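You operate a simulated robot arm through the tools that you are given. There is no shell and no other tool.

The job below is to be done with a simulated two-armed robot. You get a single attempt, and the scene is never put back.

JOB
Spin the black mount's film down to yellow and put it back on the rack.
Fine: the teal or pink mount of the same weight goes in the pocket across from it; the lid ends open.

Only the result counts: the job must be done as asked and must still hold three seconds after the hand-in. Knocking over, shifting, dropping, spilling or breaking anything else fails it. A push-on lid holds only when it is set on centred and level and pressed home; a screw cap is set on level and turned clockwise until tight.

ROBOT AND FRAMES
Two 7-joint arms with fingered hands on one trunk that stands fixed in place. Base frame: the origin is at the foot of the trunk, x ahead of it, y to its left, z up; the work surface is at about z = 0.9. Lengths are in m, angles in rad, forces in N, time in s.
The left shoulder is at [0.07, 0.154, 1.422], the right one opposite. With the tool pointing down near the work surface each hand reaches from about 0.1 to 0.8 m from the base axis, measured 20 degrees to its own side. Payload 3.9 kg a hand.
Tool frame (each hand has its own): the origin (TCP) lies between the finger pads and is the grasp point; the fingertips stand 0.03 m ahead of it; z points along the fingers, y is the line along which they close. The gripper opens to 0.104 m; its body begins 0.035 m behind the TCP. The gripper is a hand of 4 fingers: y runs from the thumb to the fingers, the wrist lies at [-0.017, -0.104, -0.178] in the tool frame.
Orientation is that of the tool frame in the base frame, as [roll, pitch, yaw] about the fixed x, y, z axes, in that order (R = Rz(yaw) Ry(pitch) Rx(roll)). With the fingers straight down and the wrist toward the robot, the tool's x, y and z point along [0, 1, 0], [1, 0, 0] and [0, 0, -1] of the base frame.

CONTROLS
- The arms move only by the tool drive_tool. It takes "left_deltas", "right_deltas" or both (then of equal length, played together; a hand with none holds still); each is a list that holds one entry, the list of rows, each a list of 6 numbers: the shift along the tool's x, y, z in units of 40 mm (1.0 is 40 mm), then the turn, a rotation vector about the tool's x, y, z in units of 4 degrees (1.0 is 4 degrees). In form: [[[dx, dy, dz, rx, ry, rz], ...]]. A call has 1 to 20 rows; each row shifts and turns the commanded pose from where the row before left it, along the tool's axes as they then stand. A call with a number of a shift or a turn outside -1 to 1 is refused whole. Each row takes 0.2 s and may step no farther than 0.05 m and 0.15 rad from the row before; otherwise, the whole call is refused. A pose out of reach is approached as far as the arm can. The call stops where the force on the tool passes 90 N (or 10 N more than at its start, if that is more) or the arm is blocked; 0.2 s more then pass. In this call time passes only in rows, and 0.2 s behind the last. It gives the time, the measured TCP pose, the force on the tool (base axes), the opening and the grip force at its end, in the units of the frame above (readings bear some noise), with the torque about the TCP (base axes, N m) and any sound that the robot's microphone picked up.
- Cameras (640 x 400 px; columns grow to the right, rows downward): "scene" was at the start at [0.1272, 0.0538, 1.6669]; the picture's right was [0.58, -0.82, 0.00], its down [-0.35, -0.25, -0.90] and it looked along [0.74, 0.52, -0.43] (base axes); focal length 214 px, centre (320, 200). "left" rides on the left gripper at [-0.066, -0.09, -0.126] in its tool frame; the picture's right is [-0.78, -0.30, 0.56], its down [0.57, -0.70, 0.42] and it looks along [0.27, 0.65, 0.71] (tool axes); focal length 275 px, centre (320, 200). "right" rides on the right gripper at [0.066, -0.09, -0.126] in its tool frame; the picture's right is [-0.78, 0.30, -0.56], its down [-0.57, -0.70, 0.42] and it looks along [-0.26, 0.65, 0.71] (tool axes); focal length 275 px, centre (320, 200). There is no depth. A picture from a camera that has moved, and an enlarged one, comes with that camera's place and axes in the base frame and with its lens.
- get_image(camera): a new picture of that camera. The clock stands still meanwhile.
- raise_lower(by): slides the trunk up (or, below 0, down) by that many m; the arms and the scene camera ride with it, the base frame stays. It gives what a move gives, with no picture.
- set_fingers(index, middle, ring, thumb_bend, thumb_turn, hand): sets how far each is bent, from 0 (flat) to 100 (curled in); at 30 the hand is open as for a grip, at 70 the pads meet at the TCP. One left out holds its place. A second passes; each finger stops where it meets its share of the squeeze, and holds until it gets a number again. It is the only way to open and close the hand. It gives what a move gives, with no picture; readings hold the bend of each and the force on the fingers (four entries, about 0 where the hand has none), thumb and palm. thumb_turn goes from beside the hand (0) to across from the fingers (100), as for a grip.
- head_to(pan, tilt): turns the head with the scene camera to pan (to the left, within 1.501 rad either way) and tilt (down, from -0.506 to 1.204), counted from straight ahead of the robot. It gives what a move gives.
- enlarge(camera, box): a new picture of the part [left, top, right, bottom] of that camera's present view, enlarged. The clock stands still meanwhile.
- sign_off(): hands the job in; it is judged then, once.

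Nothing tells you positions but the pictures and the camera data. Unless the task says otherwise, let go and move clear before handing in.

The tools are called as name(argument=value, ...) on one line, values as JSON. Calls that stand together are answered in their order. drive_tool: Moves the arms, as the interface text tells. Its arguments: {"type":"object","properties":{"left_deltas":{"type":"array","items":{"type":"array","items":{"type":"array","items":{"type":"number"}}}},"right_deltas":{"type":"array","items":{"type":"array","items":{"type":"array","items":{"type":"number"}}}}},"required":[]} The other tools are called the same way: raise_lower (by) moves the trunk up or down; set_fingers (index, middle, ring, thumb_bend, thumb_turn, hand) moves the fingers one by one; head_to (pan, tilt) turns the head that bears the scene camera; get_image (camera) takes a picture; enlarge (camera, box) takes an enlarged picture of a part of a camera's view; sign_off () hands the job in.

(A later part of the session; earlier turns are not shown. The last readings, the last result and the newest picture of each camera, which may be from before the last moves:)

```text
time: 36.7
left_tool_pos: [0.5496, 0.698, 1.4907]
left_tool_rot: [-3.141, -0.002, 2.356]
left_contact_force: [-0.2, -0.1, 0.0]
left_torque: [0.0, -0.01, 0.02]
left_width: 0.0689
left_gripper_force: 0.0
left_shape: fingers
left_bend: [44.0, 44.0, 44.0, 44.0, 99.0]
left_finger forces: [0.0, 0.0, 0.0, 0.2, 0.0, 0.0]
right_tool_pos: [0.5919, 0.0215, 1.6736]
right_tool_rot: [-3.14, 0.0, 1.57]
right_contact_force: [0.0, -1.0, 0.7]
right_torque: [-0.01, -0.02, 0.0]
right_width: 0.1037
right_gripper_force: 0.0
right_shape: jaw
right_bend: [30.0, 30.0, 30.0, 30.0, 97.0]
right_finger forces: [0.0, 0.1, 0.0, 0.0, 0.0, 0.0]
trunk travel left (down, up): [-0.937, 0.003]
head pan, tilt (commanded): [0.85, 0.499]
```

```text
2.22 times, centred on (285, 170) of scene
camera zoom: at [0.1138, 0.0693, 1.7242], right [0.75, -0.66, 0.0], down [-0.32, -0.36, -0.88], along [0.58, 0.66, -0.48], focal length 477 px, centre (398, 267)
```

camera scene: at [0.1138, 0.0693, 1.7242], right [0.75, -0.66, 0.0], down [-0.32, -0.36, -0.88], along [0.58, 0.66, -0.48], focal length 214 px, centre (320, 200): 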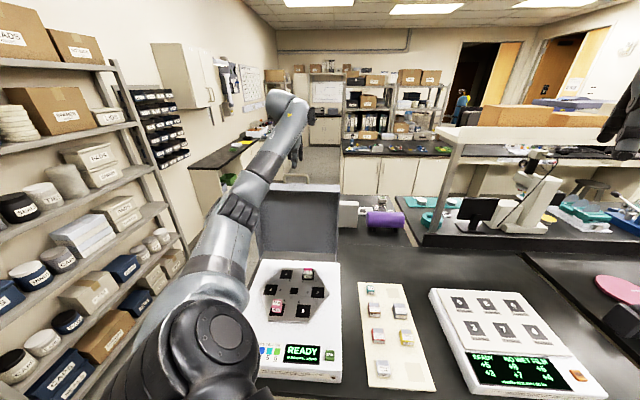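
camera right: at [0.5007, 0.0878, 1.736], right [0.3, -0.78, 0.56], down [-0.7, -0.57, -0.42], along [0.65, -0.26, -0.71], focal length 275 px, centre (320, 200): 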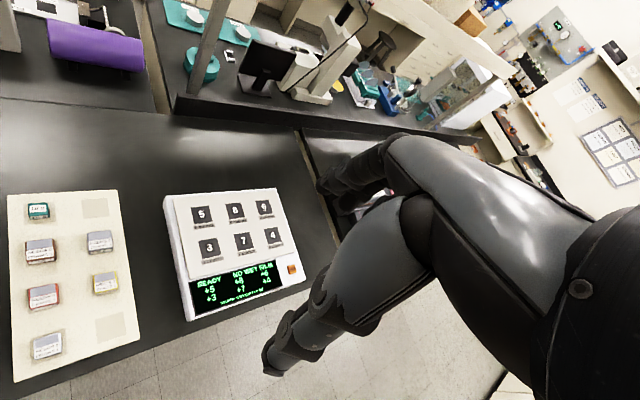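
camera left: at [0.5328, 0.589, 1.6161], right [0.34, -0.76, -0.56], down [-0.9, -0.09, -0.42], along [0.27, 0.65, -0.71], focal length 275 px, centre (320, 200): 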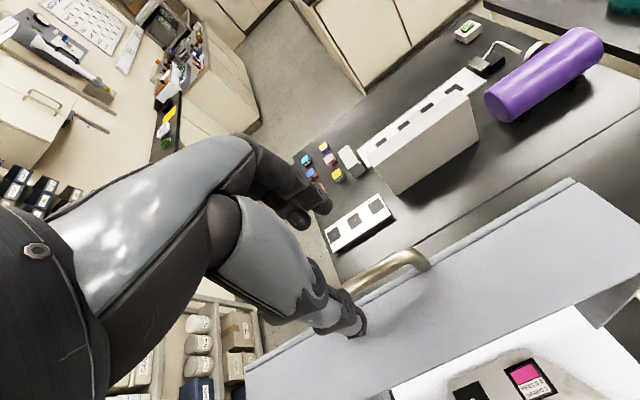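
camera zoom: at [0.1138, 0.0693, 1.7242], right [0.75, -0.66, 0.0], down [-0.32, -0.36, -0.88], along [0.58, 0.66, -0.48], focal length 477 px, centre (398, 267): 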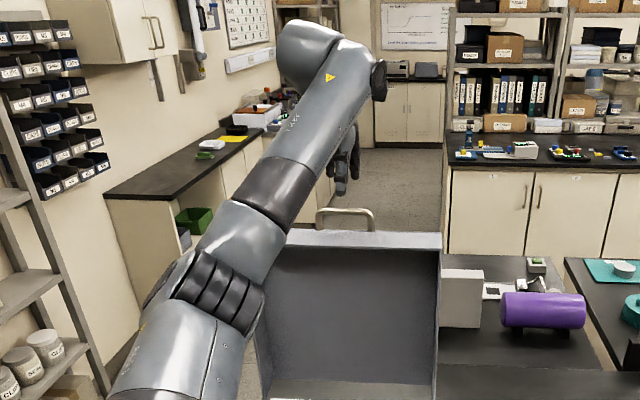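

The bar lies along the tool's x axis, about 3 mm toward the thumb and roughly 75 mm below the TCP. I'll lower the hand so the fingers straddle it.

drive_tool(left_deltas=[[[0.05, -0.08, 0.5, 0, 0, 0], [0, 0, 0.5, 0, 0, 0], [0, 0, 0.4, 0, 0, 0], [0, 0, 0.3, 0, 0, 0]]])

enlarge(camera="left", box=[260, 150, 460, 350])

enlarge(camera="scene", box=[250, 110, 350, 220])

```text
time: 37.7
left_tool_pos: [0.5448, 0.6994, 1.423]
left_tool_rot: [3.14, 0.001, 2.355]
left_contact_force: [-0.5, -0.4, -0.7]
left_torque: [0.02, -0.03, 0.0]
left_width: 0.069
left_gripper_force: 0.0
left_shape: fingers
left_bend: [44.0, 44.0, 44.0, 44.0, 99.0]
left_finger forces: [0.0, 0.0, 0.0, 0.1, 0.0, 0.0]
right_tool_pos: [0.5899, 0.0198, 1.672]
right_tool_rot: [-3.142, 0.0, 1.57]
right_contact_force: [0.4, -0.3, -0.8]
right_torque: [0.0, 0.01, 0.02]
right_width: 0.1037
right_gripper_force: 0.0
right_shape: jaw
right_bend: [30.0, 30.0, 30.0, 30.0, 97.0]
right_finger forces: [0.1, 0.0, 0.0, 0.0, 0.0, 0.0]
trunk travel left (down, up): [-0.937, 0.003]
head pan, tilt (commanded): [0.85, 0.499]
```

```text
2.00 times, centred on (360, 250) of left
camera zoom: at [0.5273, 0.589, 1.5482], right [0.34, -0.76, -0.56], down [-0.9, -0.09, -0.43], along [0.27, 0.65, -0.71], focal length 551 px, centre (240, 100)
```

zoom: 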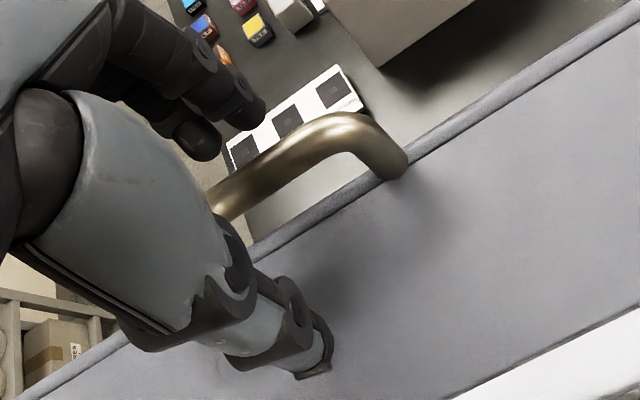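

```text
3.64 times, centred on (300, 165) of scene
camera zoom: at [0.1121, 0.0692, 1.7244], right [0.75, -0.66, 0.0], down [-0.32, -0.36, -0.88], along [0.58, 0.66, -0.48], focal length 780 px, centre (393, 327)
```

zoom: 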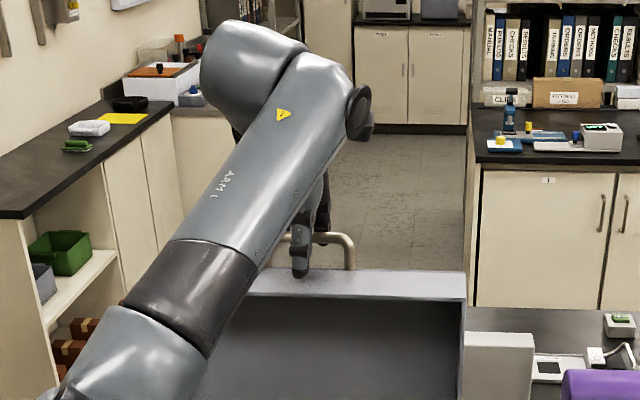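

The thumb is in front of the bar and the fingers behind it. I'll close the hand around the bar.

set_fingers(hand="left", index=72, middle=72, ring=72, thumb_bend=72)

enlarge(camera="left", box=[260, 150, 460, 350])

```text
time: 38.7
left_tool_pos: [0.5453, 0.7009, 1.4223]
left_tool_rot: [-3.141, -0.001, 2.356]
left_contact_force: [-0.1, -0.2, -2.9]
left_torque: [-0.04, 0.0, -0.02]
left_width: 0.0002
left_gripper_force: 3.4
left_shape: fingers
left_bend: [72.0, 72.0, 71.0, 71.0, 100.0]
left_finger forces: [1.4, 0.3, 2.2, 0.0, 3.0, 0.0]
right_tool_pos: [0.5911, 0.0216, 1.6737]
right_tool_rot: [-3.141, 0.0, 1.571]
right_contact_force: [-0.2, -0.3, -0.1]
right_torque: [0.02, -0.01, -0.01]
right_width: 0.1037
right_gripper_force: 0.0
right_shape: jaw
right_bend: [30.0, 30.0, 30.0, 30.0, 97.0]
right_finger forces: [0.0, 0.1, 0.1, 0.1, 0.0, 0.0]
trunk travel left (down, up): [-0.937, 0.003]
head pan, tilt (commanded): [0.85, 0.499]
```

```text
2.00 times, centred on (360, 250) of left
camera zoom: at [0.5279, 0.5897, 1.5475], right [0.34, -0.76, -0.56], down [-0.9, -0.09, -0.42], along [0.27, 0.65, -0.71], focal length 551 px, centre (240, 100)
```

zoom: 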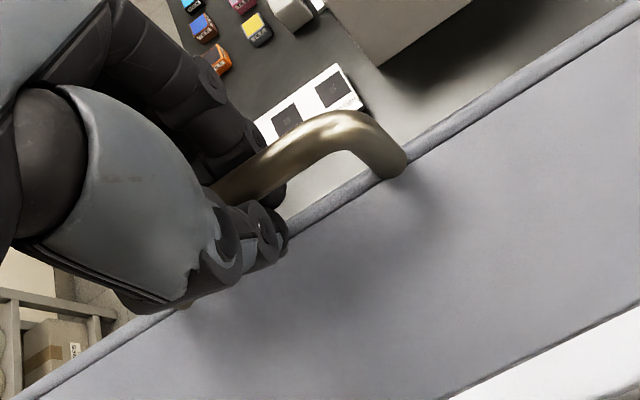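

The hand is caged around the bar, with the tips meeting beneath it. I'll swing the lid forward along its arc with the hand still pointing down, first about 15°, and check force and lid.

drive_tool(left_deltas=[[[0, -0.409, 0.03, 0, 0, 0], [0, -0.409, 0.03, 0, 0, 0], [0, -0.4025, 0.065, 0, 0, 0], [0, -0.4025, 0.065, 0, 0, 0], [0, -0.3975, 0.1, 0, 0, 0], [0, -0.3975, 0.1, 0, 0, 0]]])

get_image(camera="left")

get_image(camera="scene")

```text
time: 40.1
left_tool_pos: [0.4751, 0.6296, 1.4066]
left_tool_rot: [3.141, 0.001, 2.357]
left_contact_force: [0.3, -0.2, 0.0]
left_torque: [0.03, -0.02, 0.02]
left_width: 0.0001
left_gripper_force: 0.1
left_shape: fingers
left_bend: [72.0, 72.0, 72.0, 71.0, 100.0]
left_finger forces: [0.5, 0.0, 0.0, 0.0, 0.0, 0.0]
right_tool_pos: [0.5907, 0.0209, 1.673]
right_tool_rot: [3.141, 0.001, 1.571]
right_contact_force: [0.2, -0.1, 0.2]
right_torque: [0.01, 0.01, -0.02]
right_width: 0.1035
right_gripper_force: 0.2
right_shape: jaw
right_bend: [30.0, 30.0, 30.0, 30.0, 97.0]
right_finger forces: [0.0, 0.0, 0.0, 0.0, 0.0, 0.0]
trunk travel left (down, up): [-0.937, 0.003]
head pan, tilt (commanded): [0.85, 0.499]
```

```text
taken
camera left: at [0.4583, 0.5196, 1.5322], right [0.34, -0.76, -0.56], down [-0.9, -0.09, -0.42], along [0.27, 0.65, -0.71], focal length 275 px, centre (320, 200)
```

left: 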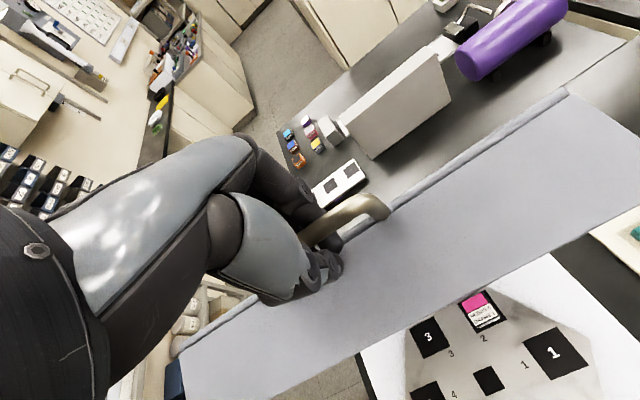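

```text
taken
camera scene: at [0.1119, 0.0688, 1.7244], right [0.75, -0.66, 0.0], down [-0.32, -0.36, -0.88], along [0.58, 0.66, -0.48], focal length 214 px, centre (320, 200)
```

scene: 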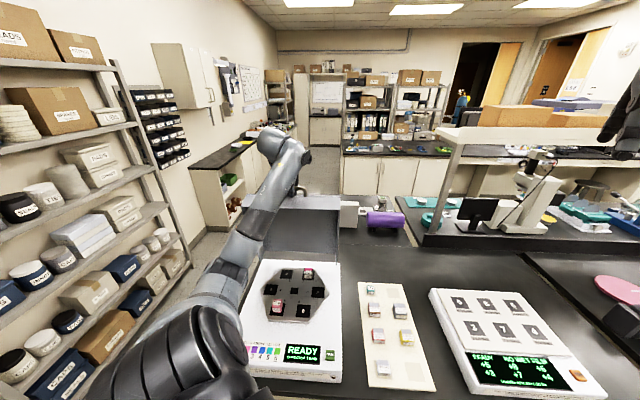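

The lid follows with almost no force and the bar is still caged. I'll continue the arc to about 50°.

drive_tool(left_deltas=[[[0, -0.386, 0.135, 0, 0, 0], [0, -0.386, 0.135, 0, 0, 0], [0, -0.374, 0.166, 0, 0, 0], [0, -0.374, 0.166, 0, 0, 0], [0, -0.356, 0.2, 0, 0, 0], [0, -0.356, 0.2, 0, 0, 0], [0, -0.339, 0.23, 0, 0, 0], [0, -0.339, 0.23, 0, 0, 0], [0, -0.3175, 0.259, 0, 0, 0], [0, -0.3175, 0.259, 0, 0, 0]]])

get_image(camera="left")

get_image(camera="scene")

```text
time: 42.3
left_tool_pos: [0.3734, 0.5268, 1.3304]
left_tool_rot: [3.137, -0.001, 2.357]
left_contact_force: [-2.7, -3.5, 5.1]
left_torque: [0.19, -0.06, -0.01]
left_width: 0.0002
left_gripper_force: 5.5
left_shape: fingers
left_bend: [72.0, 73.0, 72.0, 71.0, 100.0]
left_finger forces: [0.1, 7.7, 0.0, 0.0, 3.1, 0.0]
right_tool_pos: [0.5895, 0.017, 1.6745]
right_tool_rot: [3.14, -0.002, 1.57]
right_contact_force: [-0.3, -0.6, 0.3]
right_torque: [-0.02, 0.01, -0.03]
right_width: 0.1037
right_gripper_force: 0.1
right_shape: jaw
right_bend: [30.0, 30.0, 30.0, 30.0, 97.0]
right_finger forces: [0.0, 0.1, 0.0, 0.0, 0.0, 0.0]
trunk travel left (down, up): [-0.937, 0.003]
head pan, tilt (commanded): [0.85, 0.499]
```

```text
taken
camera left: at [0.3556, 0.4162, 1.456], right [0.34, -0.76, -0.56], down [-0.9, -0.09, -0.43], along [0.27, 0.65, -0.71], focal length 275 px, centre (320, 200)
```

left: 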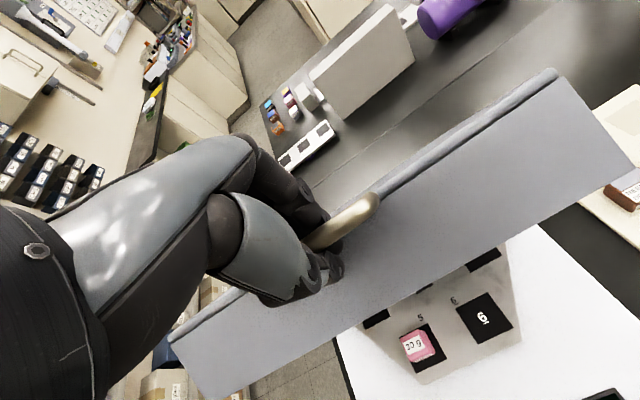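

```text
taken
camera scene: at [0.1099, 0.0661, 1.7247], right [0.75, -0.66, 0.0], down [-0.31, -0.36, -0.88], along [0.58, 0.66, -0.48], focal length 214 px, centre (320, 200)
```

scene: 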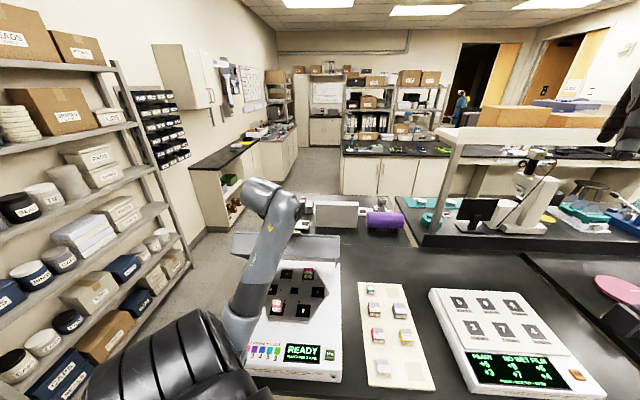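

The lid is at about 50° and the bar pushes outward with about 7 N, so the true arc is a little wider than I took it (radius near 0.40). I'll correct the path outward and continue to about 35°.

drive_tool(left_deltas=[[[0, -0.4425, 0.291, 0, 0, 0], [0, -0.4425, 0.291, 0, 0, 0], [0, -0.2975, 0.325, 0, 0, 0], [0, -0.2975, 0.325, 0, 0, 0], [0, -0.2675, 0.35, 0, 0, 0], [0, -0.2675, 0.35, 0, 0, 0]]])

get_image(camera="left")

enlarge(camera="scene", box=[180, 170, 360, 390])

```text
time: 43.7
left_tool_pos: [0.3193, 0.4705, 1.252]
left_tool_rot: [3.142, -0.006, 2.356]
left_contact_force: [-0.1, -0.2, -0.5]
left_torque: [0.05, 0.02, -0.03]
left_width: 0.0
left_gripper_force: 0.0
left_shape: fingers
left_bend: [72.0, 72.0, 72.0, 71.0, 100.0]
left_finger forces: [0.1, 0.0, 0.0, 0.0, 0.1, 0.1]
right_tool_pos: [0.5938, 0.015, 1.6714]
right_tool_rot: [-3.141, -0.002, 1.571]
right_contact_force: [0.9, -0.1, 0.9]
right_torque: [0.01, 0.04, -0.01]
right_width: 0.1035
right_gripper_force: 0.0
right_shape: jaw
right_bend: [30.0, 30.0, 30.0, 30.0, 97.0]
right_finger forces: [0.0, 0.1, 0.1, 0.0, 0.0, 0.1]
trunk travel left (down, up): [-0.937, 0.003]
head pan, tilt (commanded): [0.85, 0.499]
```

```text
taken
camera left: at [0.3026, 0.3595, 1.3775], right [0.34, -0.76, -0.56], down [-0.9, -0.09, -0.42], along [0.27, 0.65, -0.71], focal length 275 px, centre (320, 200)
```

left: 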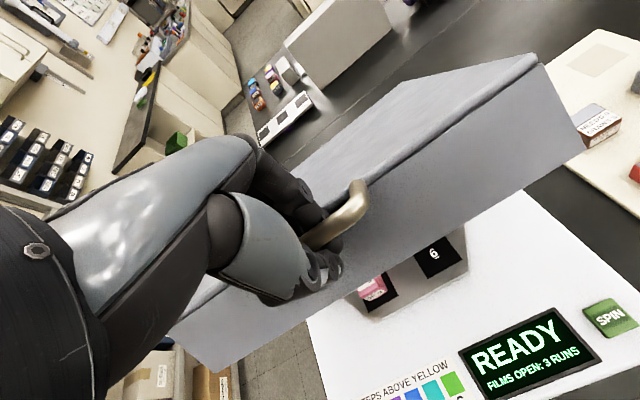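

```text
1.82 times, centred on (270, 280) of scene
camera zoom: at [0.1156, 0.0651, 1.7243], right [0.75, -0.66, 0.0], down [-0.32, -0.36, -0.88], along [0.58, 0.66, -0.48], focal length 390 px, centre (411, 54)
```

zoom: 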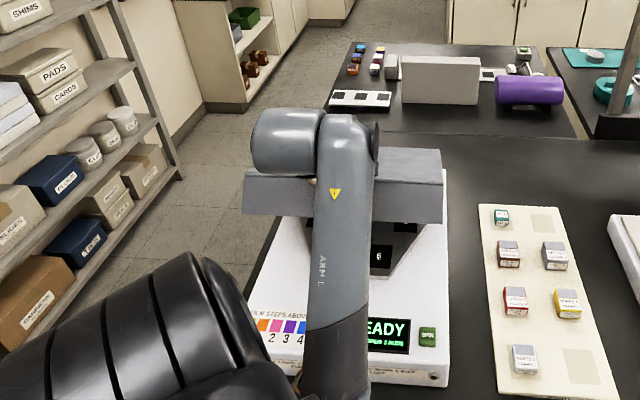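

Forces are near zero, so the corrected arc fits. I'll continue from 35° to about 20°.

drive_tool(left_deltas=[[[0, -0.2375, 0.371, 0, 0, 0], [0, -0.2375, 0.371, 0, 0, 0], [0, -0.2025, 0.391, 0, 0, 0], [0, -0.2025, 0.391, 0, 0, 0], [0, -0.169, 0.406, 0, 0, 0], [0, -0.169, 0.406, 0, 0, 0]]])

get_image(camera="left")

enlarge(camera="scene", box=[180, 170, 360, 390])

```text
time: 44.1
left_tool_pos: [0.3311, 0.491, 1.2801]
left_tool_rot: [3.031, -0.088, 2.349]
left_contact_force: [15.2, -15.8, 0.4]
left_torque: [-0.09, -0.08, -0.34]
left_width: 0.0
left_gripper_force: 10.7
left_shape: fingers
left_bend: [72.0, 72.0, 72.0, 71.0, 100.0]
left_finger forces: [0.1, 0.1, 21.2, 0.0, 0.0, 0.0]
left hand out of reach, approached as far as the arm can: row 2
right_tool_pos: [0.6112, 0.0119, 1.6649]
right_tool_rot: [-3.129, -0.009, 1.584]
right_contact_force: [-0.5, -0.2, -0.6]
right_torque: [0.03, -0.02, 0.0]
right_width: 0.1036
right_gripper_force: 0.1
right_shape: jaw
right_bend: [30.0, 30.0, 30.0, 30.0, 97.0]
right_finger forces: [0.1, 0.0, 0.0, 0.1, 0.0, 0.1]
trunk travel left (down, up): [-0.937, 0.003]
head pan, tilt (commanded): [0.85, 0.499]
stopped in row 2 (left hand): the force on the tool passed its limit at 102 N (the readings are from after the stop); the commanded pose is now the measured one
```

```text
taken
camera left: at [0.3104, 0.3636, 1.3889], right [0.34, -0.68, -0.65], down [-0.89, -0.02, -0.45], along [0.29, 0.74, -0.61], focal length 275 px, centre (320, 200)
```

left: 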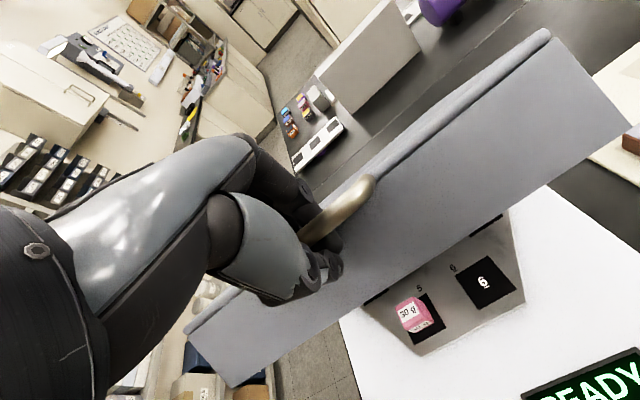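

```text
1.82 times, centred on (270, 280) of scene
camera zoom: at [0.1372, 0.0513, 1.7244], right [0.75, -0.66, -0.02], down [-0.33, -0.35, -0.88], along [0.57, 0.66, -0.48], focal length 390 px, centre (411, 54)
```

zoom: 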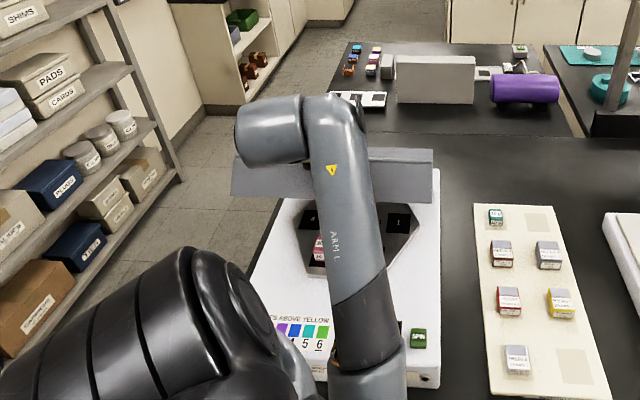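

The arm hit its folding limit in row 2 (force stop), and the lid rose back slightly; the hand is still caged on the bar. I'll let it settle with a null move and read the state.

drive_tool(left_deltas=[[[0, 0, 0, 0, 0, 0], [0, 0, 0, 0, 0, 0], [0, 0, 0, 0, 0, 0]]])

get_image(camera="scene")

```text
time: 44.9
left_tool_pos: [0.3269, 0.4891, 1.2757]
left_tool_rot: [3.039, -0.079, 2.336]
left_contact_force: [29.6, -27.4, -1.2]
left_torque: [-0.14, -0.19, -0.6]
left_width: 0.0
left_gripper_force: 19.8
left_shape: fingers
left_bend: [72.0, 72.0, 72.0, 71.0, 100.0]
left_finger forces: [0.0, 0.2, 39.7, 0.1, 0.1, 0.0]
right_tool_pos: [0.6022, 0.0087, 1.6685]
right_tool_rot: [-3.135, -0.007, 1.579]
right_contact_force: [-0.1, -0.7, 0.1]
right_torque: [0.01, 0.04, -0.01]
right_width: 0.1037
right_gripper_force: 0.1
right_shape: jaw
right_bend: [30.0, 30.0, 30.0, 30.0, 97.0]
right_finger forces: [0.1, 0.1, 0.1, 0.0, 0.1, 0.0]
trunk travel left (down, up): [-0.937, 0.003]
head pan, tilt (commanded): [0.85, 0.499]
```

```text
taken
camera scene: at [0.1265, 0.0551, 1.724], right [0.75, -0.67, -0.01], down [-0.33, -0.35, -0.88], along [0.58, 0.66, -0.48], focal length 214 px, centre (320, 200)
```

scene: 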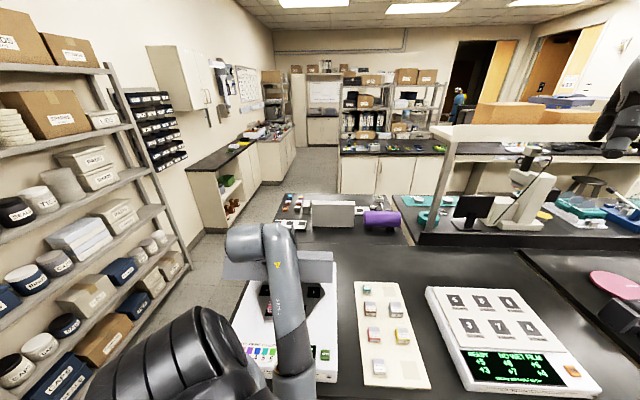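

The lid stays where it is by itself (hinge friction), and the limit came from the elbow folding too tightly with the wrist so near the shoulder. I'll straighten the hand and back up the arc slightly to unload the grip.

drive_tool(left_deltas=[[[-0.05, 0.1, -0.08, 0.37, -0.283, -0.07], [-0.05, 0.1, -0.08, 0.37, -0.283, -0.07], [-0.05, 0.1, -0.08, 0.37, -0.283, -0.07], [-0.05, 0.1, -0.08, 0.37, -0.283, -0.07], [0, 0, 0, 0, 0, 0]]])

get_image(camera="left")

get_image(camera="scene")

```text
time: 46.1
left_tool_pos: [0.3375, 0.4968, 1.291]
left_tool_rot: [3.137, -0.003, 2.359]
left_contact_force: [16.9, -21.5, 3.2]
left_torque: [-0.01, -0.07, -0.35]
left_width: 0.0003
left_gripper_force: 15.9
left_shape: fingers
left_bend: [72.0, 72.0, 72.0, 71.0, 100.0]
left_finger forces: [0.0, 1.4, 28.2, 0.0, 2.7, 0.1]
right_tool_pos: [0.5964, 0.0133, 1.6717]
right_tool_rot: [-3.14, -0.005, 1.577]
right_contact_force: [0.1, -0.1, -0.3]
right_torque: [-0.03, 0.02, 0.0]
right_width: 0.1036
right_gripper_force: 0.0
right_shape: jaw
right_bend: [30.0, 30.0, 30.0, 30.0, 97.0]
right_finger forces: [0.0, 0.1, 0.0, 0.0, 0.0, 0.1]
trunk travel left (down, up): [-0.937, 0.003]
head pan, tilt (commanded): [0.85, 0.499]
```

```text
taken
camera left: at [0.3204, 0.3867, 1.4158], right [0.34, -0.75, -0.56], down [-0.9, -0.09, -0.42], along [0.27, 0.65, -0.71], focal length 275 px, centre (320, 200)
```

left: 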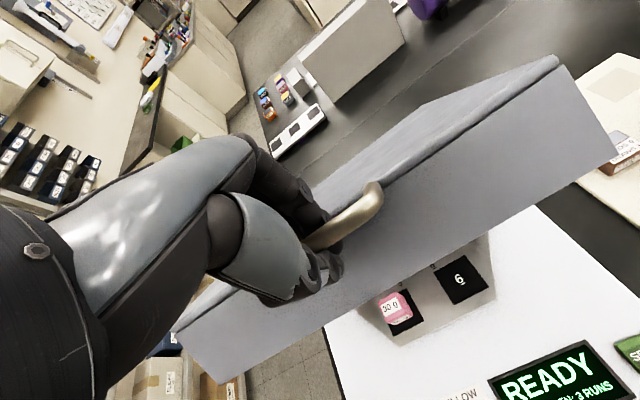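

```text
taken
camera scene: at [0.1193, 0.0585, 1.7243], right [0.75, -0.66, -0.01], down [-0.32, -0.35, -0.88], along [0.58, 0.66, -0.48], focal length 214 px, centre (320, 200)
```

scene: 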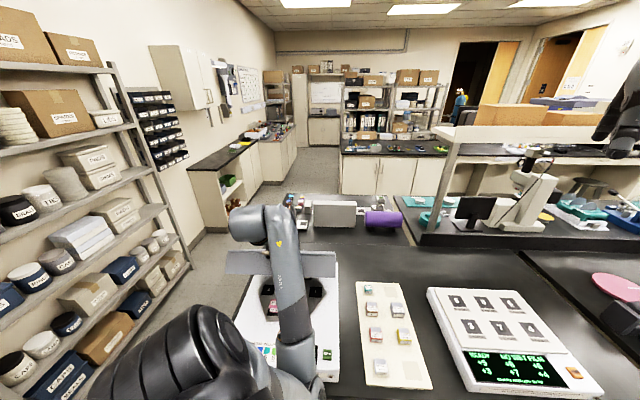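

The hand is level again but the ring finger presses sideways on a handle leg. I'll shift 6 mm toward the spinner's right to free it.

drive_tool(left_deltas=[[[-0.1, 0, 0, 0, 0, 0], [-0.1, 0, 0, 0, 0, 0], [0, 0, 0, 0, 0, 0], [0, 0, 0, 0, 0, 0]]])

```text
time: 47.1
left_tool_pos: [0.3374, 0.4976, 1.29]
left_tool_rot: [3.139, 0.001, 2.363]
left_contact_force: [0.9, -8.0, 4.1]
left_torque: [0.11, 0.0, -0.04]
left_width: 0.0001
left_gripper_force: 6.3
left_shape: fingers
left_bend: [72.0, 72.0, 72.0, 71.0, 100.0]
left_finger forces: [0.0, 1.6, 8.7, 0.1, 2.6, 0.1]
right_tool_pos: [0.5904, 0.0195, 1.6732]
right_tool_rot: [3.139, -0.001, 1.576]
right_contact_force: [0.5, 0.2, -0.5]
right_torque: [-0.01, 0.01, 0.0]
right_width: 0.1036
right_gripper_force: 0.0
right_shape: jaw
right_bend: [30.0, 30.0, 30.0, 30.0, 97.0]
right_finger forces: [0.0, 0.0, 0.0, 0.0, 0.1, 0.0]
trunk travel left (down, up): [-0.937, 0.003]
head pan, tilt (commanded): [0.85, 0.499]
```

The side load is gone and the lid stands near 42°. To keep the wrist farther from the shoulder for the rest of the arc, I'll tilt the hand 20° about the bar (fingertips toward me) while it stays caged.

drive_tool(left_deltas=[[[0, 0, 0, 0.7, 0, 0], [0, 0, 0, 0.7, 0, 0], [0, 0, 0, 0.7, 0, 0], [0, 0, 0, 0.7, 0, 0], [0, 0, 0, 0, 0, 0]]])

get_image(camera="left")

get_image(camera="scene")

```text
time: 48.3
left_tool_pos: [0.3372, 0.4955, 1.2902]
left_tool_rot: [-2.949, 0.0, 2.36]
left_contact_force: [0.2, -7.4, 3.8]
left_torque: [0.16, 0.01, -0.12]
left_width: 0.0005
left_gripper_force: 6.8
left_shape: fingers
left_bend: [72.0, 72.0, 72.0, 69.0, 100.0]
left_finger forces: [0.1, 2.6, 6.7, 0.0, 4.3, 0.1]
right_tool_pos: [0.5897, 0.0191, 1.6735]
right_tool_rot: [-3.141, -0.002, 1.577]
right_contact_force: [0.2, -0.8, 0.6]
right_torque: [-0.01, 0.0, 0.02]
right_width: 0.1039
right_gripper_force: 0.1
right_shape: jaw
right_bend: [30.0, 30.0, 30.0, 30.0, 97.0]
right_finger forces: [0.0, 0.1, 0.0, 0.0, 0.0, 0.1]
trunk travel left (down, up): [-0.937, 0.003]
head pan, tilt (commanded): [0.85, 0.499]
```

```text
taken
camera left: at [0.3392, 0.4038, 1.4302], right [0.27, -0.83, -0.49], down [-0.95, -0.14, -0.28], along [0.16, 0.54, -0.83], focal length 275 px, centre (320, 200)
```

left: 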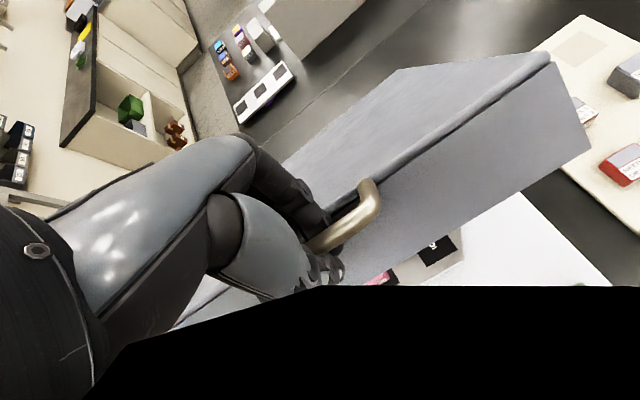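

```text
taken
camera scene: at [0.1118, 0.0647, 1.7245], right [0.75, -0.66, 0.0], down [-0.32, -0.36, -0.88], along [0.58, 0.66, -0.48], focal length 214 px, centre (320, 200)
```

scene: 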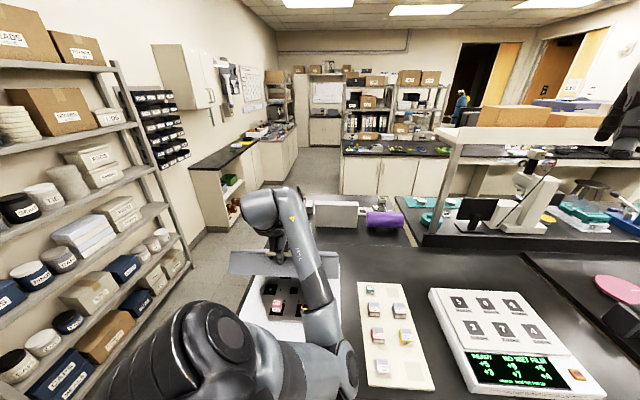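

The tilt works with low forces and the arm is in a better shape. I'll tilt the rest of the way to 20° and continue the arc to about 30°.

drive_tool(left_deltas=[[[0, 0, 0, 0.73, 0, 0], [0, 0, 0, 0.73, 0, 0], [0, 0, 0, 0.73, 0, 0], [0, -0.101, 0.326, 0, 0, 0], [0, -0.101, 0.326, 0, 0, 0], [0, -0.101, 0.326, 0, 0, 0]]])

get_image(camera="scene")

```text
time: 49.7
left_tool_pos: [0.3194, 0.4782, 1.2574]
left_tool_rot: [-2.798, -0.001, 2.362]
left_contact_force: [-0.3, -10.3, 5.9]
left_torque: [0.3, -0.12, -0.14]
left_width: 0.0022
left_gripper_force: 11.6
left_shape: fingers
left_bend: [72.0, 72.0, 72.0, 68.0, 100.0]
left_finger forces: [0.0, 8.4, 8.8, 0.0, 6.8, 0.0]
right_tool_pos: [0.5889, 0.0164, 1.6738]
right_tool_rot: [3.141, -0.003, 1.575]
right_contact_force: [-0.1, -0.2, 0.4]
right_torque: [0.0, 0.02, 0.0]
right_width: 0.1038
right_gripper_force: 0.0
right_shape: jaw
right_bend: [30.0, 30.0, 30.0, 30.0, 97.0]
right_finger forces: [0.0, 0.0, 0.1, 0.0, 0.0, 0.1]
trunk travel left (down, up): [-0.937, 0.003]
head pan, tilt (commanded): [0.85, 0.499]
```

```text
taken
camera scene: at [0.1117, 0.063, 1.7246], right [0.75, -0.66, 0.0], down [-0.32, -0.36, -0.88], along [0.58, 0.66, -0.48], focal length 214 px, centre (320, 200)
```

scene: 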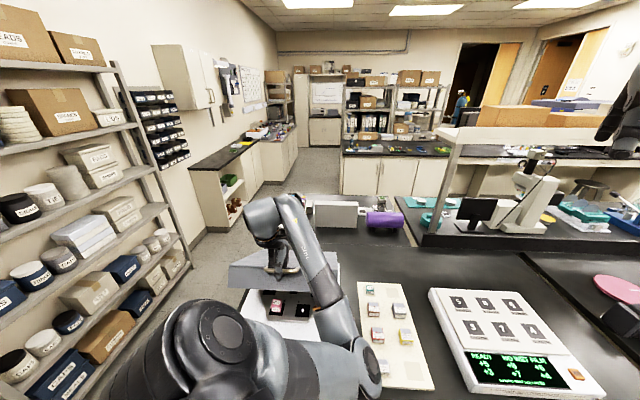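

The hand is tilted 20° and the lid is near 36°, with a mild outward push of about 9 N. I'll widen the path a few mm and go on to about 24°.

drive_tool(left_deltas=[[[-0.03, -0.1125, 0.339, 0, 0, 0], [-0.03, -0.1125, 0.339, 0, 0, 0], [-0.03, -0.1125, 0.339, 0, 0, 0], [0, -0.0435, 0.356, 0, 0, 0], [0, -0.0435, 0.356, 0, 0, 0], [0, -0.0435, 0.356, 0, 0, 0]]])

get_image(camera="scene")

get_image(camera="left")

```text
time: 51.3
left_tool_pos: [0.3052, 0.4666, 1.2221]
left_tool_rot: [-2.897, -0.011, 2.387]
left_contact_force: [31.4, -57.2, 9.5]
left_torque: [-0.2, -0.45, -0.53]
left_width: 0.0065
left_gripper_force: 41.7
left_shape: fingers
left_bend: [72.0, 72.0, 72.0, 66.0, 100.0]
left_finger forces: [0.0, 18.7, 52.8, 0.1, 11.8, 0.0]
right_tool_pos: [0.5963, 0.0119, 1.6726]
right_tool_rot: [-3.138, -0.009, 1.584]
right_contact_force: [0.3, -1.1, -0.2]
right_torque: [0.01, -0.01, -0.03]
right_width: 0.1041
right_gripper_force: 0.2
right_shape: jaw
right_bend: [30.0, 30.0, 30.0, 30.0, 97.0]
right_finger forces: [0.1, 0.0, 0.0, 0.0, 0.0, 0.1]
trunk travel left (down, up): [-0.937, 0.003]
head pan, tilt (commanded): [0.85, 0.499]
stopped in row 6 (left hand): the arm was blocked; the commanded pose is now the measured one
```

```text
taken
camera scene: at [0.1207, 0.0447, 1.725], right [0.74, -0.67, -0.01], down [-0.32, -0.34, -0.88], along [0.58, 0.66, -0.47], focal length 214 px, centre (320, 200)
```

scene: 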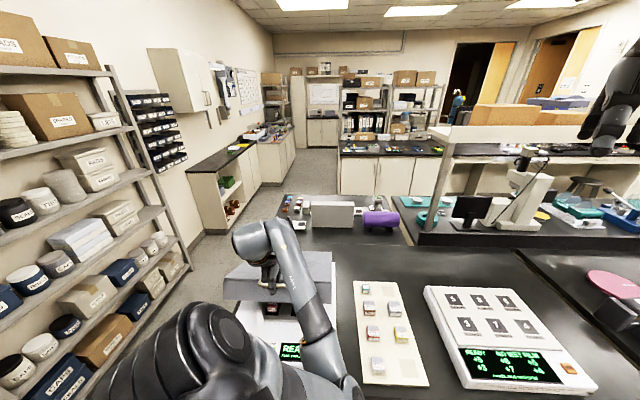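

```text
taken
camera left: at [0.3159, 0.3786, 1.3645], right [0.27, -0.84, -0.48], down [-0.96, -0.18, -0.24], along [0.11, 0.52, -0.85], focal length 275 px, centre (320, 200)
```

left: 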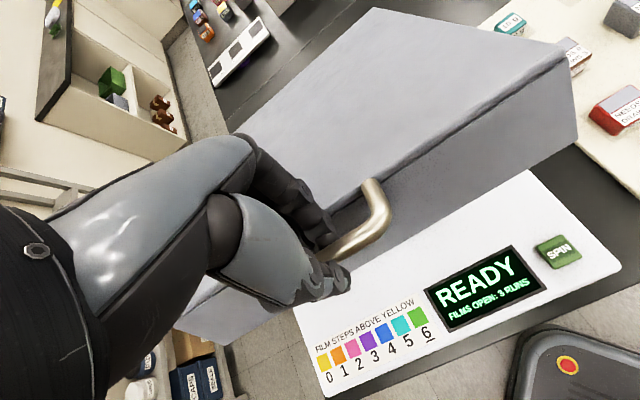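

The arm was blocked again by its own joint limit with the elbow inward, pushing the hand sideways on the handle; the lid is near 28° now. I'll back up the arc a little and shift right to unload, then let go and finish closing by pressing on the lid from above.

drive_tool(left_deltas=[[[-0.1, 0.04, -0.25, 0, 0, 0], [-0.1, 0.04, -0.25, 0, 0, 0], [-0.1, 0.04, -0.25, 0, 0, 0], [0, 0, 0, 0, 0, 0], [0, 0, 0, 0, 0, 0]]])

get_image(camera="left")

```text
time: 52.5
left_tool_pos: [0.3161, 0.4767, 1.2475]
left_tool_rot: [-2.9, -0.024, 2.404]
left_contact_force: [19.1, -32.0, 5.6]
left_torque: [-0.39, -0.26, -0.39]
left_width: 0.0049
left_gripper_force: 23.2
left_shape: fingers
left_bend: [72.0, 72.0, 72.0, 67.0, 100.0]
left_finger forces: [0.0, 4.9, 33.1, 0.1, 8.3, 0.0]
right_tool_pos: [0.5953, 0.0162, 1.6707]
right_tool_rot: [-3.141, -0.006, 1.587]
right_contact_force: [-1.1, 0.6, -0.6]
right_torque: [-0.04, 0.02, -0.02]
right_width: 0.1039
right_gripper_force: 0.2
right_shape: jaw
right_bend: [30.0, 30.0, 30.0, 30.0, 97.0]
right_finger forces: [0.0, 0.1, 0.0, 0.0, 0.0, 0.0]
trunk travel left (down, up): [-0.937, 0.003]
head pan, tilt (commanded): [0.85, 0.499]
```

```text
taken
camera left: at [0.3289, 0.3867, 1.3891], right [0.28, -0.83, -0.49], down [-0.95, -0.19, -0.23], along [0.1, 0.53, -0.84], focal length 275 px, centre (320, 200)
```

left: 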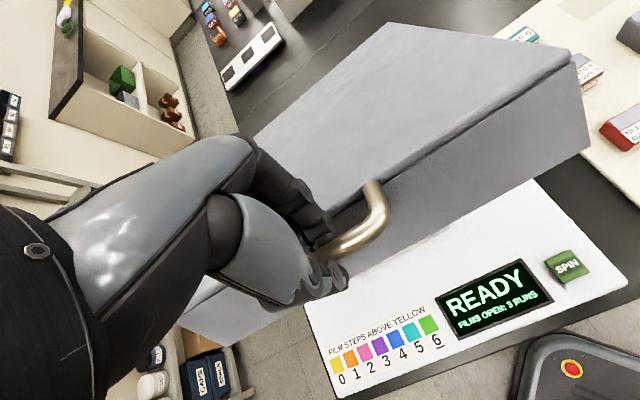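

The side force dropped to about 37 N. I'll shift a bit further to take it off completely.

drive_tool(left_deltas=[[[-0.12, 0, 0, 0, 0, 0.2], [-0.12, 0, 0, 0, 0, 0.2], [-0.12, 0, 0, 0, 0, 0.2], [0, 0, 0, 0, 0, 0], [0, 0, 0, 0, 0, 0]]])

```text
time: 53.7
left_tool_pos: [0.3176, 0.4755, 1.2465]
left_tool_rot: [-2.9, -0.009, 2.369]
left_contact_force: [-12.2, -7.1, 8.7]
left_torque: [0.07, 0.14, 0.09]
left_width: 0.0051
left_gripper_force: 8.6
left_shape: fingers
left_bend: [72.0, 73.0, 72.0, 67.0, 100.0]
left_finger forces: [0.0, 6.6, 0.4, 0.0, 9.1, 0.0]
right_tool_pos: [0.5838, 0.0249, 1.6758]
right_tool_rot: [3.136, -0.002, 1.585]
right_contact_force: [-0.4, 0.4, 0.9]
right_torque: [0.02, 0.0, 0.02]
right_width: 0.1036
right_gripper_force: 0.0
right_shape: jaw
right_bend: [30.0, 30.0, 30.0, 30.0, 97.0]
right_finger forces: [0.1, 0.0, 0.0, 0.0, 0.0, 0.0]
trunk travel left (down, up): [-0.937, 0.003]
head pan, tilt (commanded): [0.85, 0.499]
```

The side load is off; only a mild outward push remains. I'll ease outward and then open the thumb and fingers to release the bar.

drive_tool(left_deltas=[[[0, -0.1, -0.03, 0, 0, 0], [0, -0.05, -0.02, 0, 0, 0], [0, 0, 0, 0, 0, 0]]])

set_fingers(hand="left", thumb_bend=35)

set_fingers(hand="left", index=58, middle=58, ring=58)

get_image(camera="left")

get_image(camera="scene")

```text
time: 54.5
left_tool_pos: [0.3164, 0.4727, 1.2493]
left_tool_rot: [-2.9, -0.008, 2.367]
left_contact_force: [-5.3, -1.9, 2.2]
left_torque: [0.03, 0.0, -0.08]
left_width: 0.002
left_gripper_force: 4.3
left_shape: fingers
left_bend: [72.0, 72.0, 72.0, 69.0, 100.0]
left_finger forces: [0.0, 1.6, 0.7, 0.0, 4.6, 0.1]
right_tool_pos: [0.587, 0.0295, 1.674]
right_tool_rot: [3.137, 0.001, 1.586]
right_contact_force: [-0.4, 0.6, -0.3]
right_torque: [-0.01, 0.0, -0.01]
right_width: 0.1038
right_gripper_force: 0.1
right_shape: jaw
right_bend: [30.0, 30.0, 30.0, 30.0, 97.0]
right_finger forces: [0.1, 0.1, 0.1, 0.0, 0.0, 0.0]
trunk travel left (down, up): [-0.937, 0.003]
head pan, tilt (commanded): [0.85, 0.499]
```

```text
time: 55.5
left_tool_pos: [0.317, 0.4721, 1.25]
left_tool_rot: [-2.897, -0.008, 2.367]
left_contact_force: [-0.4, -1.6, 1.1]
left_torque: [0.01, -0.01, 0.0]
left_width: 0.0424
left_gripper_force: 0.9
left_shape: fingers
left_bend: [72.0, 72.0, 72.0, 35.0, 98.0]
left_finger forces: [0.0, 2.0, 0.3, 0.0, 0.0, 0.0]
right_tool_pos: [0.5877, 0.029, 1.6731]
right_tool_rot: [3.14, 0.002, 1.588]
right_contact_force: [0.5, -0.1, 0.3]
right_torque: [0.01, -0.03, -0.01]
right_width: 0.1038
right_gripper_force: 0.1
right_shape: jaw
right_bend: [30.0, 30.0, 30.0, 30.0, 97.0]
right_finger forces: [0.0, 0.0, 0.0, 0.1, 0.0, 0.1]
trunk travel left (down, up): [-0.937, 0.003]
head pan, tilt (commanded): [0.85, 0.499]
```

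```text
time: 56.5
left_tool_pos: [0.317, 0.4722, 1.249]
left_tool_rot: [-2.897, -0.008, 2.365]
left_contact_force: [-0.7, 1.3, 0.2]
left_torque: [-0.02, 0.02, 0.0]
left_width: 0.0635
left_gripper_force: 0.0
left_shape: fingers
left_bend: [57.0, 57.0, 57.0, 35.0, 98.0]
left_finger forces: [0.0, 0.0, 0.1, 0.0, 0.1, 0.0]
right_tool_pos: [0.5883, 0.0284, 1.674]
right_tool_rot: [3.139, 0.002, 1.586]
right_contact_force: [-0.2, -0.1, 0.3]
right_torque: [0.0, -0.01, -0.01]
right_width: 0.1039
right_gripper_force: 0.2
right_shape: jaw
right_bend: [30.0, 30.0, 30.0, 30.0, 97.0]
right_finger forces: [0.0, 0.0, 0.0, 0.1, 0.0, 0.0]
trunk travel left (down, up): [-0.937, 0.003]
head pan, tilt (commanded): [0.85, 0.499]
```

```text
taken
camera left: at [0.3248, 0.3841, 1.3916], right [0.26, -0.84, -0.48], down [-0.96, -0.16, -0.24], along [0.12, 0.52, -0.85], focal length 275 px, centre (320, 200)
```

left: 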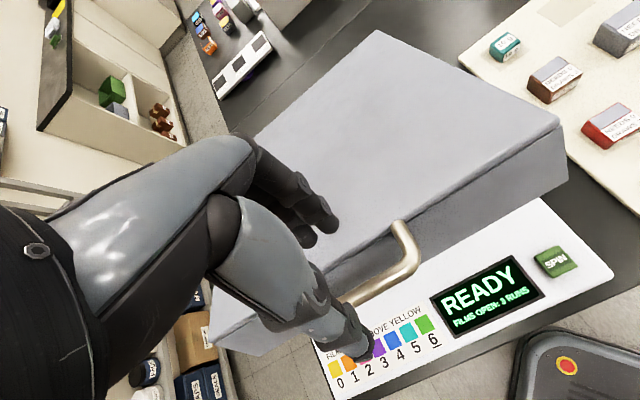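

```text
taken
camera scene: at [0.1117, 0.0673, 1.7244], right [0.75, -0.66, 0.0], down [-0.32, -0.36, -0.88], along [0.58, 0.66, -0.48], focal length 214 px, centre (320, 200)
```

scene: 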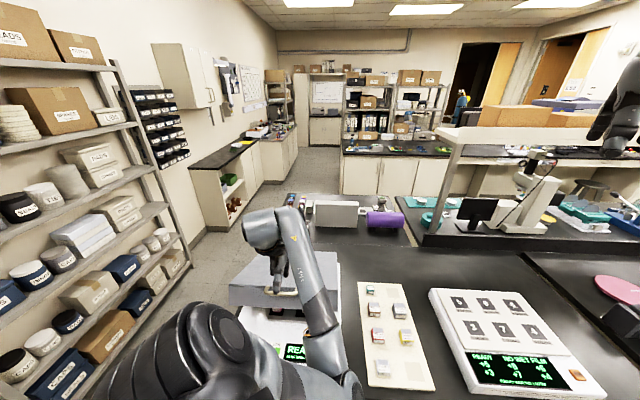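

I've let go; the lid looks a bit lower than before. I'll move the hand straight up to clear it and see whether the lid holds or sinks.

drive_tool(left_deltas=[[[0, 0, -0.4, 0, 0, 0], [0, 0, -0.6, 0, 0, 0], [0, 0, -0.6, 0, 0, 0]]])

get_image(camera="left")

get_image(camera="scene")

```text
time: 57.3
left_tool_pos: [0.3288, 0.4841, 1.3119]
left_tool_rot: [-2.896, -0.011, 2.366]
left_contact_force: [0.1, -0.1, 0.6]
left_torque: [-0.02, 0.0, -0.02]
left_width: 0.0635
left_gripper_force: 0.0
left_shape: fingers
left_bend: [57.0, 57.0, 57.0, 35.0, 98.0]
left_finger forces: [0.0, 0.1, 0.0, 0.0, 0.0, 0.0]
right_tool_pos: [0.5905, 0.0276, 1.6727]
right_tool_rot: [-3.141, 0.0, 1.586]
right_contact_force: [-0.1, -0.1, 0.5]
right_torque: [0.0, -0.02, -0.04]
right_width: 0.1036
right_gripper_force: 0.1
right_shape: jaw
right_bend: [30.0, 30.0, 30.0, 30.0, 97.0]
right_finger forces: [0.0, 0.0, 0.0, 0.0, 0.1, 0.1]
trunk travel left (down, up): [-0.937, 0.003]
head pan, tilt (commanded): [0.85, 0.499]
```

```text
taken
camera left: at [0.3374, 0.3948, 1.4535], right [0.25, -0.84, -0.48], down [-0.96, -0.16, -0.24], along [0.12, 0.52, -0.85], focal length 275 px, centre (320, 200)
```

left: 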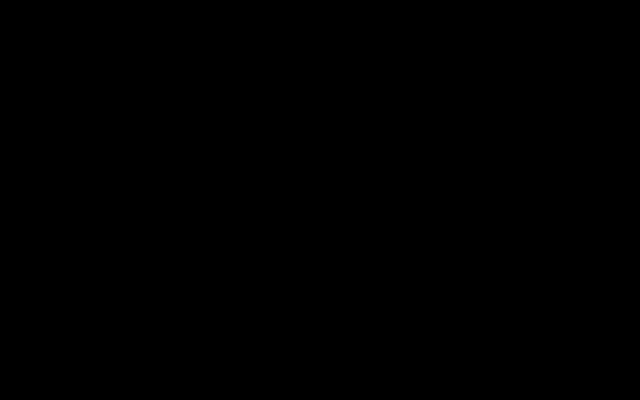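

```text
taken
camera scene: at [0.1139, 0.0672, 1.7242], right [0.75, -0.66, 0.0], down [-0.32, -0.36, -0.88], along [0.58, 0.66, -0.48], focal length 214 px, centre (320, 200)
```

scene: 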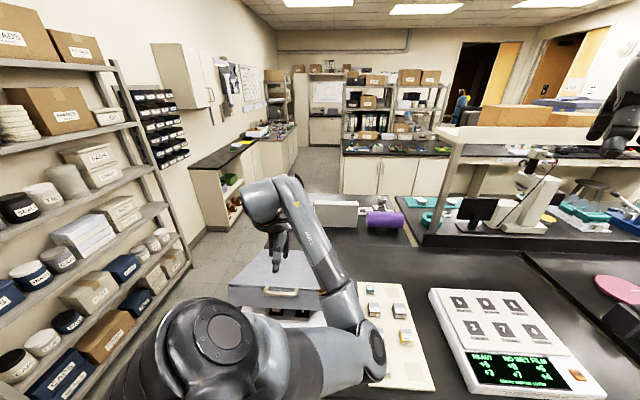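

The hand is clear above the lid. I'll wait a second and compare whether the lid is still sinking on its own.

enlarge(camera="scene", box=[200, 220, 360, 360])

drive_tool(left_deltas=[[[0, 0, 0, 0, 0, 0], [0, 0, 0, 0, 0, 0], [0, 0, 0, 0, 0, 0], [0, 0, 0, 0, 0, 0], [0, 0, 0, 0, 0, 0]]])

enlarge(camera="scene", box=[200, 220, 360, 360])

```text
2.86 times, centred on (280, 290) of scene
camera zoom: at [0.1139, 0.0672, 1.7242], right [0.75, -0.66, 0.0], down [-0.32, -0.36, -0.88], along [0.58, 0.66, -0.48], focal length 613 px, centre (434, -57)
```

zoom: 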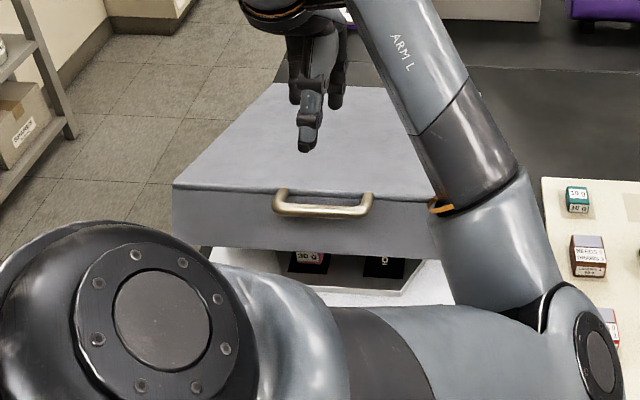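

```text
time: 58.5
left_tool_pos: [0.328, 0.4824, 1.3106]
left_tool_rot: [-2.899, -0.008, 2.368]
left_contact_force: [0.4, 0.1, -0.2]
left_torque: [0.0, -0.03, 0.01]
left_width: 0.0636
left_gripper_force: 0.0
left_shape: fingers
left_bend: [57.0, 57.0, 57.0, 35.0, 98.0]
left_finger forces: [0.0, 0.0, 0.1, 0.1, 0.0, 0.0]
right_tool_pos: [0.5885, 0.0293, 1.6734]
right_tool_rot: [3.139, 0.001, 1.588]
right_contact_force: [0.2, -0.4, 0.5]
right_torque: [-0.01, -0.04, 0.0]
right_width: 0.1041
right_gripper_force: 0.1
right_shape: jaw
right_bend: [30.0, 30.0, 30.0, 30.0, 97.0]
right_finger forces: [0.0, 0.0, 0.0, 0.0, 0.0, 0.0]
trunk travel left (down, up): [-0.937, 0.003]
head pan, tilt (commanded): [0.85, 0.499]
```

```text
2.86 times, centred on (280, 290) of scene
camera zoom: at [0.1123, 0.0678, 1.7244], right [0.75, -0.66, 0.0], down [-0.32, -0.36, -0.88], along [0.58, 0.66, -0.48], focal length 613 px, centre (434, -57)
```

zoom: 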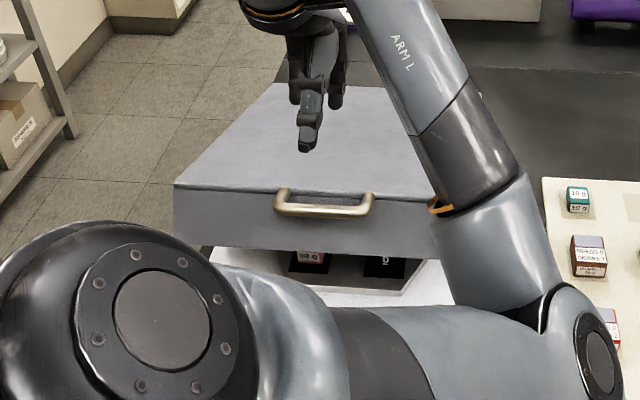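

The lid holds by itself at roughly 15–20°, so I can finish closing by pressing from above. I'll raise the hand to bring the elbow back outside, level it, and make a fist.

drive_tool(left_deltas=[[[0, 0.05, -0.9, -0.5, 0, 0], [0, 0.05, -0.9, -0.5, 0, 0], [0, 0.05, -0.9, -0.5, 0, 0], [0, 0.05, -0.9, -0.5, 0, 0], [0, 0.05, -0.9, -0.5, 0, 0], [0, 0.05, -0.9, -0.5, 0, 0], [0, 0.05, -0.9, -0.47, 0, 0]]])

set_fingers(hand="left", index=70, middle=70, ring=70, thumb_bend=70)

get_image(camera="scene")

get_image(camera="left")

```text
time: 60.1
left_tool_pos: [0.3597, 0.5181, 1.5596]
left_tool_rot: [-3.139, -0.008, 2.37]
left_contact_force: [0.3, 0.0, 0.8]
left_torque: [0.02, -0.04, -0.02]
left_width: 0.0632
left_gripper_force: 0.2
left_shape: fingers
left_bend: [57.0, 57.0, 57.0, 35.0, 98.0]
left_finger forces: [0.0, 0.1, 0.1, 0.0, 0.0, 0.1]
right_tool_pos: [0.5885, 0.0278, 1.6735]
right_tool_rot: [3.141, 0.003, 1.587]
right_contact_force: [0.5, -0.1, -0.3]
right_torque: [-0.01, -0.02, 0.02]
right_width: 0.1039
right_gripper_force: 0.1
right_shape: jaw
right_bend: [30.0, 30.0, 30.0, 30.0, 97.0]
right_finger forces: [0.0, 0.1, 0.0, 0.1, 0.0, 0.0]
trunk travel left (down, up): [-0.937, 0.003]
head pan, tilt (commanded): [0.85, 0.499]
```

```text
time: 61.1
left_tool_pos: [0.3628, 0.5173, 1.5589]
left_tool_rot: [-3.138, -0.008, 2.367]
left_contact_force: [0.0, 0.2, 0.5]
left_torque: [-0.02, 0.02, 0.0]
left_width: 0.0039
left_gripper_force: 0.1
left_shape: fingers
left_bend: [70.0, 70.0, 70.0, 70.0, 100.0]
left_finger forces: [0.0, 0.0, 0.0, 0.0, 0.0, 0.0]
right_tool_pos: [0.5903, 0.031, 1.6742]
right_tool_rot: [3.14, 0.001, 1.586]
right_contact_force: [-0.2, -0.7, -0.8]
right_torque: [-0.02, -0.02, 0.0]
right_width: 0.104
right_gripper_force: 0.0
right_shape: jaw
right_bend: [30.0, 30.0, 30.0, 30.0, 97.0]
right_finger forces: [0.0, 0.1, 0.0, 0.0, 0.0, 0.1]
trunk travel left (down, up): [-0.937, 0.003]
head pan, tilt (commanded): [0.85, 0.499]
```

```text
taken
camera scene: at [0.1125, 0.068, 1.7243], right [0.75, -0.66, 0.0], down [-0.32, -0.36, -0.88], along [0.58, 0.66, -0.48], focal length 214 px, centre (320, 200)
```

scene: 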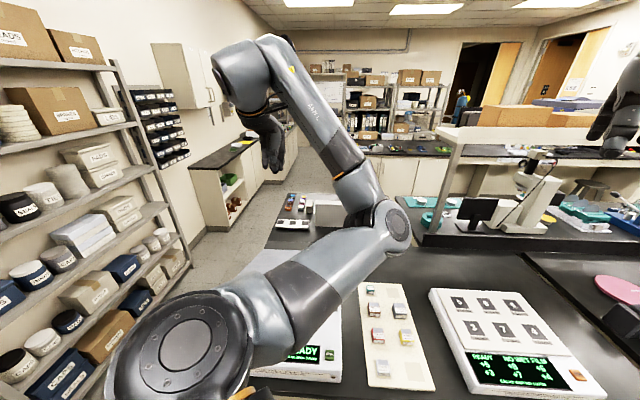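

```text
taken
camera left: at [0.3475, 0.407, 1.6844], right [0.34, -0.75, -0.56], down [-0.9, -0.1, -0.42], along [0.26, 0.65, -0.71], focal length 275 px, centre (320, 200)
```

left: 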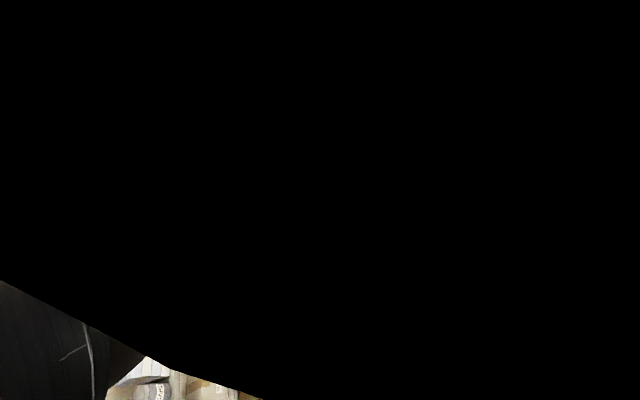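

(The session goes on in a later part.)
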